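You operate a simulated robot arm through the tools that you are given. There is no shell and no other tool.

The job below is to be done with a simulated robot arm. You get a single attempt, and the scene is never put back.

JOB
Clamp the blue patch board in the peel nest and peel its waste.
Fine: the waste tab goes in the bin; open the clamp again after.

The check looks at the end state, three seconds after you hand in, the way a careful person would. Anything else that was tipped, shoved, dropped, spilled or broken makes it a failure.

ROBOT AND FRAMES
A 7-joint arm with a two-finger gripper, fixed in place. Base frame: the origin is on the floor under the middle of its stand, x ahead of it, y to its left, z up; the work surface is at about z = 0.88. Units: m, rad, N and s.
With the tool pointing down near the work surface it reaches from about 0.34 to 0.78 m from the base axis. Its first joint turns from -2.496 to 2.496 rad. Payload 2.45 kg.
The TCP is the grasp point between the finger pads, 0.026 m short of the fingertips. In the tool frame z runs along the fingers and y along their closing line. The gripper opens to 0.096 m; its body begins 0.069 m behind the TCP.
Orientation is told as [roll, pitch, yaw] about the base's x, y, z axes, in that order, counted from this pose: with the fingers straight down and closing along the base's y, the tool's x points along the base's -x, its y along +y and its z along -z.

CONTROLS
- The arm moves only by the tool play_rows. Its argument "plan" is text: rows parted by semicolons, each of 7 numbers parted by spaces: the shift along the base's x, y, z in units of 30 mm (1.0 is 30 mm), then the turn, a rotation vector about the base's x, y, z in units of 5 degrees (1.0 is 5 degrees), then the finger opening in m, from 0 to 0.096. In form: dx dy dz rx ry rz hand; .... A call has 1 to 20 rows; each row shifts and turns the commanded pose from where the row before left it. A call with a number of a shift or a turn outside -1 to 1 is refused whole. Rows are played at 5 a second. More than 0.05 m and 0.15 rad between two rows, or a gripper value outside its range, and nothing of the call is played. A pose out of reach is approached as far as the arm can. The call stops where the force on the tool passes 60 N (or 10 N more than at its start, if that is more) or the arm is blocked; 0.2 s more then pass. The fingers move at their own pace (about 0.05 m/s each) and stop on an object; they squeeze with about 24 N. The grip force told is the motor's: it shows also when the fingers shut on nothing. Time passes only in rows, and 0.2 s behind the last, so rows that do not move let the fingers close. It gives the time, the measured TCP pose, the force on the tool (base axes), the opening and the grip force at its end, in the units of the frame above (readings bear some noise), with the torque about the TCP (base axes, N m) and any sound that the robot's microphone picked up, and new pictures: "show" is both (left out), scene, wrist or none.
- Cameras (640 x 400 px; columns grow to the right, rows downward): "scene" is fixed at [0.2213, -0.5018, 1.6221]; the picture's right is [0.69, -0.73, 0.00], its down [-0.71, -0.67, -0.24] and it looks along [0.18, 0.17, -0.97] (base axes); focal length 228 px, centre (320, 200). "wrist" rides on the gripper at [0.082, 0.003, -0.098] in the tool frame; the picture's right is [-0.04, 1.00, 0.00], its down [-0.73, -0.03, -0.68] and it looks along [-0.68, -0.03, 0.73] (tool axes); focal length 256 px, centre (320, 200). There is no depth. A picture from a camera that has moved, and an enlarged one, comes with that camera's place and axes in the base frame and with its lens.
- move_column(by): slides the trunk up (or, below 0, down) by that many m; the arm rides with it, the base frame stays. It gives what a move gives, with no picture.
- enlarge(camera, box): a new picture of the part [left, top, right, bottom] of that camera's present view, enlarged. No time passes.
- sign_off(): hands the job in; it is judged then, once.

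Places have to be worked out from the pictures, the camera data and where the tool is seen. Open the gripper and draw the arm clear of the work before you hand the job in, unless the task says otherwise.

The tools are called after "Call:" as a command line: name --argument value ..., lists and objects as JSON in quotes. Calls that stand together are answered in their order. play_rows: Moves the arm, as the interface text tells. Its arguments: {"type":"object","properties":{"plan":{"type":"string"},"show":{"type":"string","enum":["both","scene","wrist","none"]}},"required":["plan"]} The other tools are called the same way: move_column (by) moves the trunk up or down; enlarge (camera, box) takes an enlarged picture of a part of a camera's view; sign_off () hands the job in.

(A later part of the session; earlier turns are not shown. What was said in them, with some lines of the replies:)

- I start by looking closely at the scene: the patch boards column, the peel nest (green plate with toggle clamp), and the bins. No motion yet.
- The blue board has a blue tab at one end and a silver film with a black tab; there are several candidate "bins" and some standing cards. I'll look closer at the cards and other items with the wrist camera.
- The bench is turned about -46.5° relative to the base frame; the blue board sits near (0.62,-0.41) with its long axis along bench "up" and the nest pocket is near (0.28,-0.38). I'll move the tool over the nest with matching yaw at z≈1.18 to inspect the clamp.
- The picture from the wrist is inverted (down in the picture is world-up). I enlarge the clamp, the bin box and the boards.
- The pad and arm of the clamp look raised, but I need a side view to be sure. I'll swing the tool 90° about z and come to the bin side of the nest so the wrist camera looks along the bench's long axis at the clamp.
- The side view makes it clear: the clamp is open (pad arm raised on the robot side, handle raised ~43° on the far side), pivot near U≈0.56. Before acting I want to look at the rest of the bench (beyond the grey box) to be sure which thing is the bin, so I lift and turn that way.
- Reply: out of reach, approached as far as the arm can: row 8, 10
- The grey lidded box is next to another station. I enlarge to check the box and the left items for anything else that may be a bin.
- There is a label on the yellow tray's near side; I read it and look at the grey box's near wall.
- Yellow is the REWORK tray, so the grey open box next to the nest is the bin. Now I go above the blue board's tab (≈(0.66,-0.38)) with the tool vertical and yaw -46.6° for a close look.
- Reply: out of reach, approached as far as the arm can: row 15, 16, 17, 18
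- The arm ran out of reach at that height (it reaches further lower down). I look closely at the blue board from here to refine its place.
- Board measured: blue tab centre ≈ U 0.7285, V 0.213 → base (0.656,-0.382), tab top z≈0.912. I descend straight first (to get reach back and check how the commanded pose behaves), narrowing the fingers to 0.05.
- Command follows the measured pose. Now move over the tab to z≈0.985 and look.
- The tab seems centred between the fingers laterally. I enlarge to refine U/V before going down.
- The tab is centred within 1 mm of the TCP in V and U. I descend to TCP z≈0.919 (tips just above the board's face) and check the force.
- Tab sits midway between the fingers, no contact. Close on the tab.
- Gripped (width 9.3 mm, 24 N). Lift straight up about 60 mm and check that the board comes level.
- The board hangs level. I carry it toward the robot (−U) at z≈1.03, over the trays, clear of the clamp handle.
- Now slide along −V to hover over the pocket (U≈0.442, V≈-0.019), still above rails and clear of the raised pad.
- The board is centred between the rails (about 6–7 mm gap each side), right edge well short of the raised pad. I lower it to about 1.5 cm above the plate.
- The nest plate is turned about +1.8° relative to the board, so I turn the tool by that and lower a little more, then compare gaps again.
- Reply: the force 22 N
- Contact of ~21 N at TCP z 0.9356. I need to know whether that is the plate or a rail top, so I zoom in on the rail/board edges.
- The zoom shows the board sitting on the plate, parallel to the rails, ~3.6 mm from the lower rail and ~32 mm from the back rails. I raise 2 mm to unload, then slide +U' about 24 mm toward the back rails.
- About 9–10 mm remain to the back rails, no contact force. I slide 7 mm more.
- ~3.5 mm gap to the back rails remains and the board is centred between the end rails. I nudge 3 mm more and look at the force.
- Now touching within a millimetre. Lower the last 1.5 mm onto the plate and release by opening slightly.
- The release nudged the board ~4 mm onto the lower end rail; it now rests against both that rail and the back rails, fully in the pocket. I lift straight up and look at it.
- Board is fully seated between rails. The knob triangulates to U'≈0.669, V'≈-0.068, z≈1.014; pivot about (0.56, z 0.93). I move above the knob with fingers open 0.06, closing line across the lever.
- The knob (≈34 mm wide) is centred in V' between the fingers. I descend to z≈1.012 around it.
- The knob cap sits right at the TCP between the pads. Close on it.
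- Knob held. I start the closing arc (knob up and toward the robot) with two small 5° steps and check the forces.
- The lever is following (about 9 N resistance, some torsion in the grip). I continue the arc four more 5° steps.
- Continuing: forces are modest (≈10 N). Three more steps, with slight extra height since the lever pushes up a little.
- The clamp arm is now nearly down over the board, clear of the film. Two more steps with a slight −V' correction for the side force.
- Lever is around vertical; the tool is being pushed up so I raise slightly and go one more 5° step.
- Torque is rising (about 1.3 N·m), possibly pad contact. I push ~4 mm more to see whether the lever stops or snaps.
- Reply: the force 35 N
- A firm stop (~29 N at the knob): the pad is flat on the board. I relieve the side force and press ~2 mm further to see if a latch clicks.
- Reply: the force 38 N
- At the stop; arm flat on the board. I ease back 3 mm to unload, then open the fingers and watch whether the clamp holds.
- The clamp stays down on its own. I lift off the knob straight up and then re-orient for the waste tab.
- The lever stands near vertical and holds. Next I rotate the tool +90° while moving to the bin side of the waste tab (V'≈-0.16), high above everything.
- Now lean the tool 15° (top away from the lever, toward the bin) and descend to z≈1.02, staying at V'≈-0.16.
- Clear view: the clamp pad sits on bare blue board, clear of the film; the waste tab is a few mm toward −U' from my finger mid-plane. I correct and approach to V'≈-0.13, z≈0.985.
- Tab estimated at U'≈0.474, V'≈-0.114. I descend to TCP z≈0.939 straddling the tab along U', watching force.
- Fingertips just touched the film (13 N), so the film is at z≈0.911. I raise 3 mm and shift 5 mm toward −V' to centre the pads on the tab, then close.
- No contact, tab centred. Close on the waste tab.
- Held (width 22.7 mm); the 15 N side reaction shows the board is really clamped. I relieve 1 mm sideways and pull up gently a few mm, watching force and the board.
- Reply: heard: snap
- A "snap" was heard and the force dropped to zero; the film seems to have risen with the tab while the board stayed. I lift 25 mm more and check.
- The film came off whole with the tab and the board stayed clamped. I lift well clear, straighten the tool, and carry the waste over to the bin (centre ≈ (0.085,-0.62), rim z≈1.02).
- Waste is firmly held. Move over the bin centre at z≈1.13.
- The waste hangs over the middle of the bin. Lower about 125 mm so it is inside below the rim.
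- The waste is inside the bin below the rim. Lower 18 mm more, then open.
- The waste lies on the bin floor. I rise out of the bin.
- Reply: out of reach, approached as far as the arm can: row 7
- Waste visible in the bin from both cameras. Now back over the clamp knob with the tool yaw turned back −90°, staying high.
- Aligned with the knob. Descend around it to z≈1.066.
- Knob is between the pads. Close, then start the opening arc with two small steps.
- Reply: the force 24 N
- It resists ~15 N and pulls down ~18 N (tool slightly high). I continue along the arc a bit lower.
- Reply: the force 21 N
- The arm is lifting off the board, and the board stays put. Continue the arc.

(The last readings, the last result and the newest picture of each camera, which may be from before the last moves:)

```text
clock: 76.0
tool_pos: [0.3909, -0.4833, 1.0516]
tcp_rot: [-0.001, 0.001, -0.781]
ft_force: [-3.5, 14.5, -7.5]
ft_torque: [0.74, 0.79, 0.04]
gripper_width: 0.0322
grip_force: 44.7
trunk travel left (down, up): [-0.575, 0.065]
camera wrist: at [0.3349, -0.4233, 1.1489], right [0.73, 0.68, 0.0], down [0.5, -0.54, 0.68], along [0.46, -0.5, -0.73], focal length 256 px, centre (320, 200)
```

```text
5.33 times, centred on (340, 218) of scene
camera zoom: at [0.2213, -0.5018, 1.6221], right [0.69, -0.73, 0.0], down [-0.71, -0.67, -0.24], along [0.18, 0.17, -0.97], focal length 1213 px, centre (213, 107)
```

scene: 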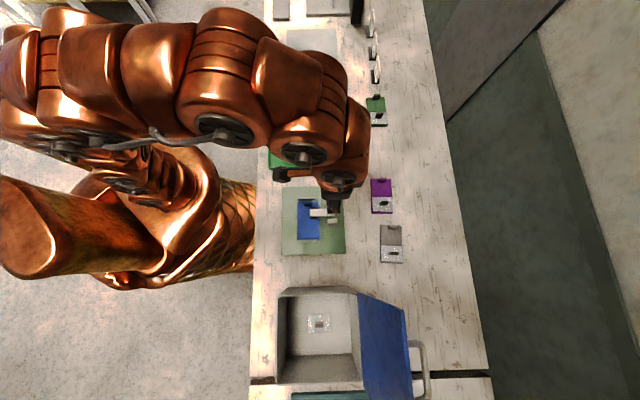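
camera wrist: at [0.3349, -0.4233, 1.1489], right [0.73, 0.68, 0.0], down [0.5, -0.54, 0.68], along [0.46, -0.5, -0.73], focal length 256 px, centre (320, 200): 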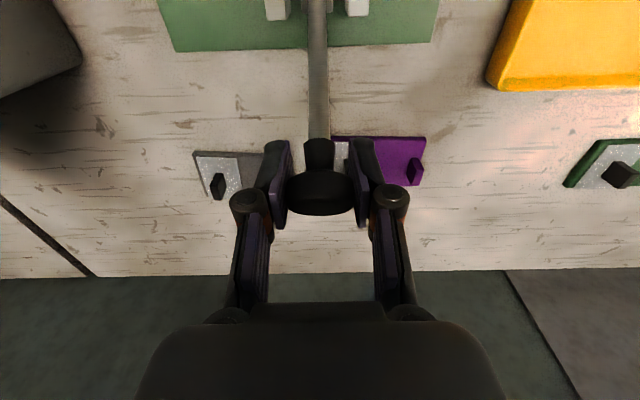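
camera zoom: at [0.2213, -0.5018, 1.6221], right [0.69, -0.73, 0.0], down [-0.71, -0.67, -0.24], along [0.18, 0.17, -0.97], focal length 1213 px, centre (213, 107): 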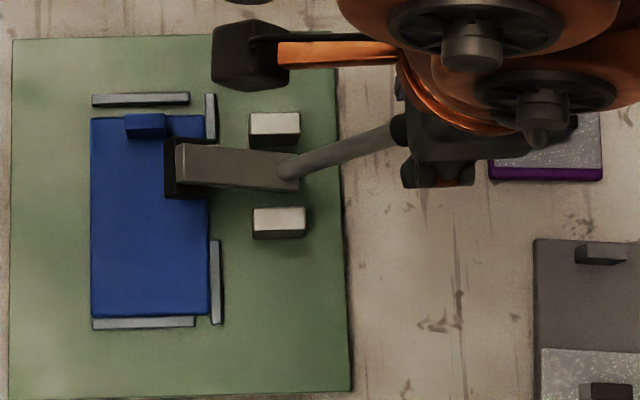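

Continue opening: four more steps.

Call:
play_rows --plan "0.257 -0.243 -0.19 0 0 0 0.0; 0.24 -0.226 -0.215 0 0 0 0.0; 0.231 -0.217 -0.24 0 0 0 0.0; 0.212 -0.198 -0.267 0 0 0 0.0; 0 0 0 0 0 0 0.0" --show "wrist"

Call:
enlarge --camera "scene" --box '[280, 180, 400, 255]'

```text
clock: 77.2
tool_pos: [0.4194, -0.5116, 1.0229]
tcp_rot: [0.0, -0.001, -0.781]
ft_force: [0.7, 3.2, -6.2]
ft_torque: [0.16, 0.31, -0.01]
gripper_width: 0.0318
grip_force: 44.3
trunk travel left (down, up): [-0.575, 0.065]
camera wrist: at [0.3627, -0.451, 1.121], right [0.73, 0.68, 0.0], down [0.5, -0.54, 0.68], along [0.46, -0.5, -0.73], focal length 256 px, centre (320, 200)
```

wrist: 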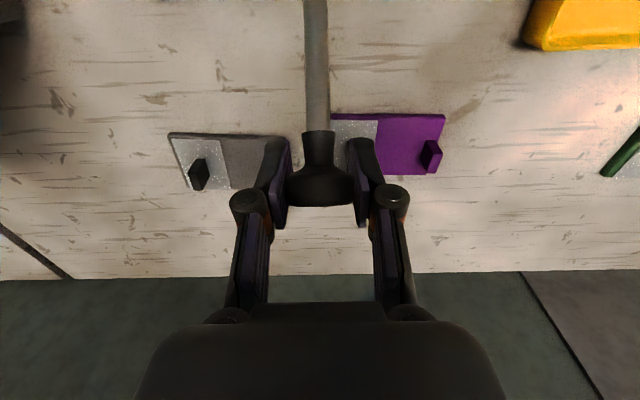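

```text
5.33 times, centred on (340, 218) of scene
camera zoom: at [0.2213, -0.5018, 1.6221], right [0.69, -0.73, 0.0], down [-0.71, -0.67, -0.24], along [0.18, 0.17, -0.97], focal length 1213 px, centre (213, 107)
```

zoom: 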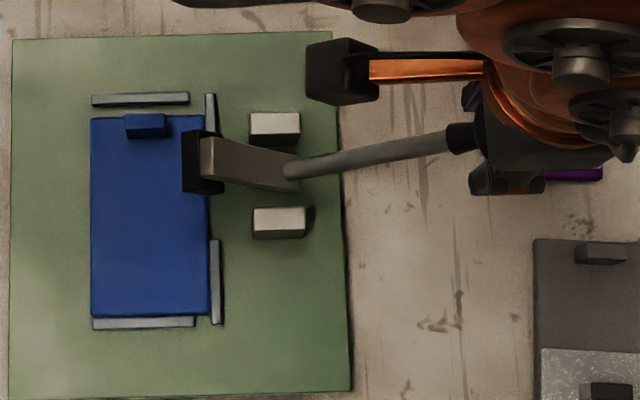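

Nearly back to the original open angle. Two more steps to the original knob place (0.668, 1.014).

Call:
play_rows --plan "0.165 -0.16 -0.24 0 0 0 0.0; 0.1 -0.098 -0.15 0 0 0 0.0; 0 0 0 0 0 0 0.0" --show "wrist"

Call:
enlarge --camera "scene" --box '[280, 180, 400, 255]'

```text
clock: 78.0
tool_pos: [0.4254, -0.5178, 1.0142]
tcp_rot: [0.0, -0.002, -0.781]
ft_force: [-11.2, 7.6, -0.3]
ft_torque: [0.87, 0.89, -0.06]
gripper_width: 0.0321
grip_force: 45.4
trunk travel left (down, up): [-0.575, 0.065]
camera wrist: at [0.3693, -0.4575, 1.1107], right [0.73, 0.68, 0.0], down [0.5, -0.54, 0.68], along [0.46, -0.5, -0.73], focal length 256 px, centre (320, 200)
```

wrist: 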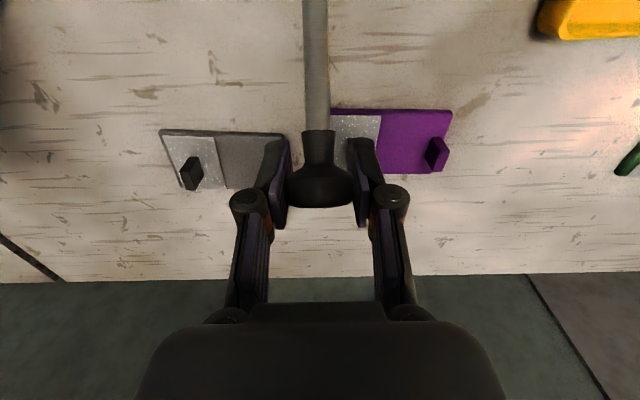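

```text
5.33 times, centred on (340, 218) of scene
camera zoom: at [0.2213, -0.5018, 1.6221], right [0.69, -0.73, 0.0], down [-0.71, -0.67, -0.24], along [0.18, 0.17, -0.97], focal length 1213 px, centre (213, 107)
```

zoom: 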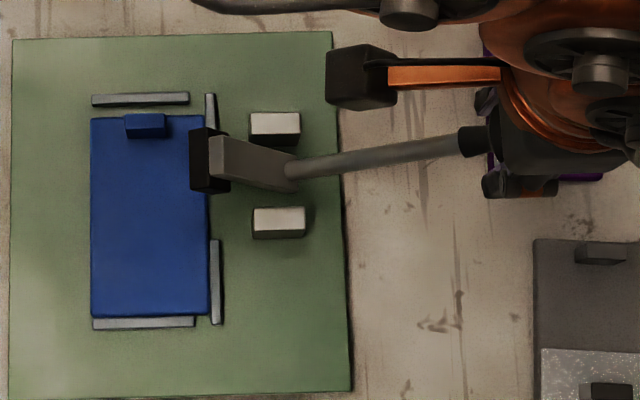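

The pad arm is back at exactly its original raised place. Open the fingers and lift off.

Call:
play_rows --plan "0.02 -0.02 -0.04 0 0 0 0.0; 0 0 0 0 0 0 0.06; 0 0 0 0 0 0 0.06; 0 0 0 0 0 0 0.06; 0 0 0.4 0 0 0 0.06; 0 0 0.8 0 0 0 0.06; 0 0 0.9 0 0 0 0.06; 0 0 0 0 0 0 0.06" --show "both"

Call:
enlarge --camera "scene" --box '[280, 180, 400, 255]'

```text
clock: 79.8
tool_pos: [0.4274, -0.5174, 1.0741]
tcp_rot: [0.0, 0.0, -0.78]
ft_force: [0.7, -0.4, 0.6]
ft_torque: [-0.03, -0.03, -0.01]
gripper_width: 0.0598
grip_force: 0.1
trunk travel left (down, up): [-0.575, 0.065]
camera wrist: at [0.3712, -0.4573, 1.1723], right [0.73, 0.68, 0.0], down [0.5, -0.54, 0.68], along [0.46, -0.5, -0.73], focal length 256 px, centre (320, 200)
```

scene: 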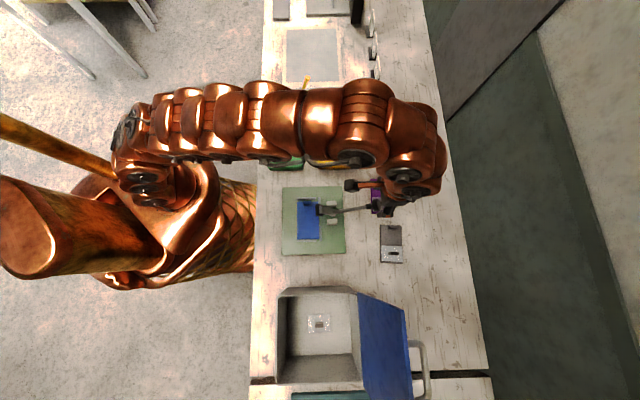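
wrist: 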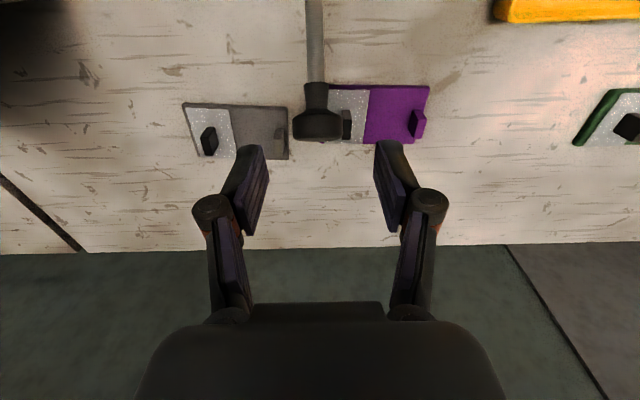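

```text
5.33 times, centred on (340, 218) of scene
camera zoom: at [0.2213, -0.5018, 1.6221], right [0.69, -0.73, 0.0], down [-0.71, -0.67, -0.24], along [0.18, 0.17, -0.97], focal length 1213 px, centre (213, 107)
```

zoom: 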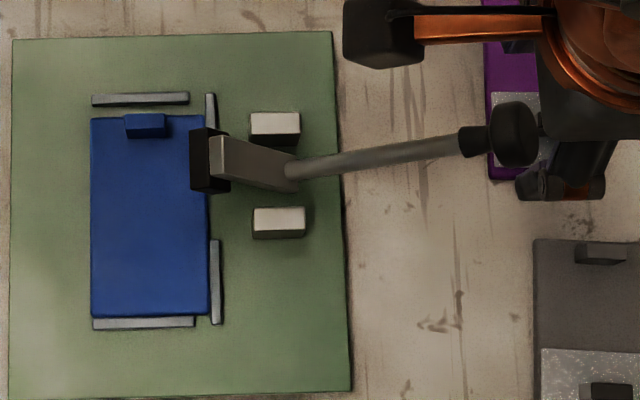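

The knob and pad are exactly as at the start; the board is peeled and in the nest, the waste is in the bin. Now I draw the arm up and back to near its starting pose.

Call:
play_rows --plan "0 0 1 0 0 0 0.06; -0.31 0.5 0.9 0 0 1 0.07; -0.31 0.95 0.6 0 0 1 0.08; -0.31 0.95 0.6 0 0 1 0.09; -0.31 0.95 0.6 0 0 1 0.09; -0.31 0.95 0.6 0 0 1 0.09; -0.31 0.95 0.6 0 0 1 0.09; -0.31 0.95 0.6 0 0 1 0.09; -0.31 0.95 0.6 0 0 1 0.09; -0.31 0.95 0.6 0 0 1 0.09; -0.31 0.95 0 0 0 0 0.09; 0 0 0 0 0 0 0.09" --show "both"

Call:
enlarge --camera "scene" --box '[265, 100, 425, 270]'

Call:
enlarge --camera "scene" --box '[250, 270, 450, 400]'

```text
clock: 82.4
tool_pos: [0.3338, -0.2447, 1.2731]
tcp_rot: [0.001, 0.001, 0.008]
ft_force: [-0.2, -0.8, -0.3]
ft_torque: [-0.04, 0.01, 0.02]
gripper_width: 0.0898
grip_force: 0.1
trunk travel left (down, up): [-0.575, 0.065]
camera wrist: at [0.2518, -0.2422, 1.372], right [0.03, 1.0, 0.0], down [0.73, -0.03, 0.68], along [0.68, -0.02, -0.73], focal length 256 px, centre (320, 200)
```

scene: 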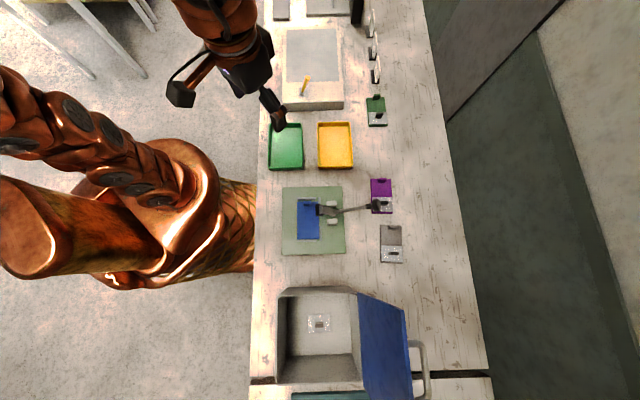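
wrist: 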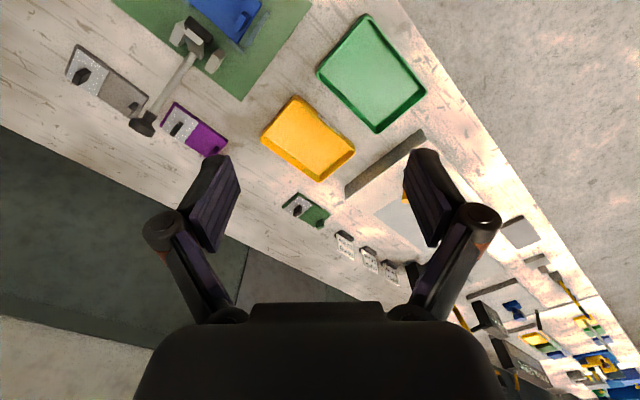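

```text
2.35 times, centred on (345, 185) of scene
camera zoom: at [0.2213, -0.5018, 1.6221], right [0.69, -0.73, 0.0], down [-0.71, -0.67, -0.24], along [0.18, 0.17, -0.97], focal length 535 px, centre (261, 235)
```

zoom: 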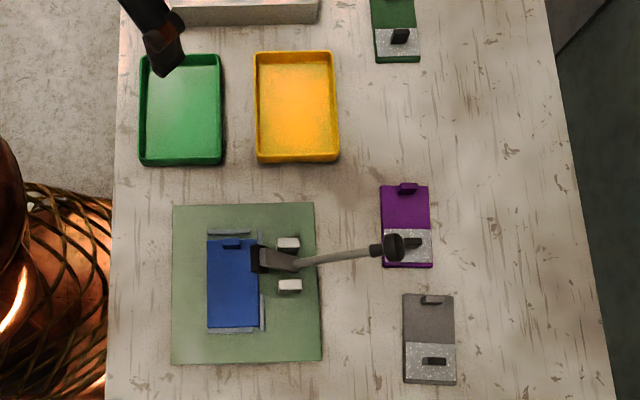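

```text
3.08 times, centred on (350, 335) of scene
camera zoom: at [0.2213, -0.5018, 1.6221], right [0.69, -0.73, 0.0], down [-0.71, -0.67, -0.24], along [0.18, 0.17, -0.97], focal length 700 px, centre (228, -215)
```

zoom: 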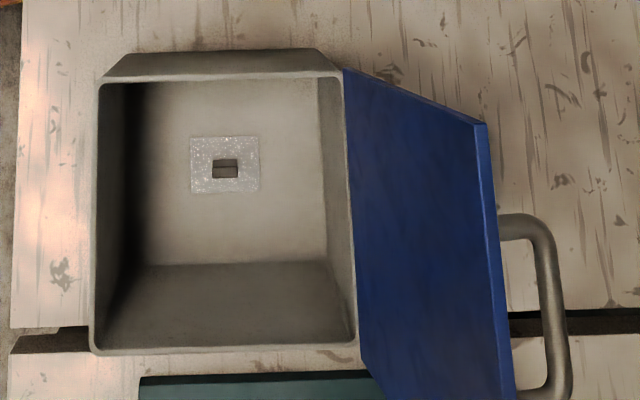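

Final views: the blue board lies peeled in the nest, the clamp is open as at the start, the waste film and tab lie in the bin, the other boards and trays are untouched, and the arm is clear with the gripper open. I hand the job in.

Call:
sign_off

```text
The job is handed in.
```

The job is handed in. The blue patch board was clamped in the peel nest and its waste peeled. The film and tab came off in one piece, with a snap, and are now in the bin. The clamp is open again at its starting position, and the board is still in the nest.

- **Which bin:** nothing I could see was labelled as a bin. I used the grey lidded box next to the nest, because the yellow tray is labelled REWORK and the green one looked like its partner.
- **Board position:** the board slid about 4 mm when I let go of it. It now sits against the back rails and one end rail, fully inside the pocket.

In the last pictures the other boards and the trays look undisturbed. The arm is back near its starting position with the gripper open.
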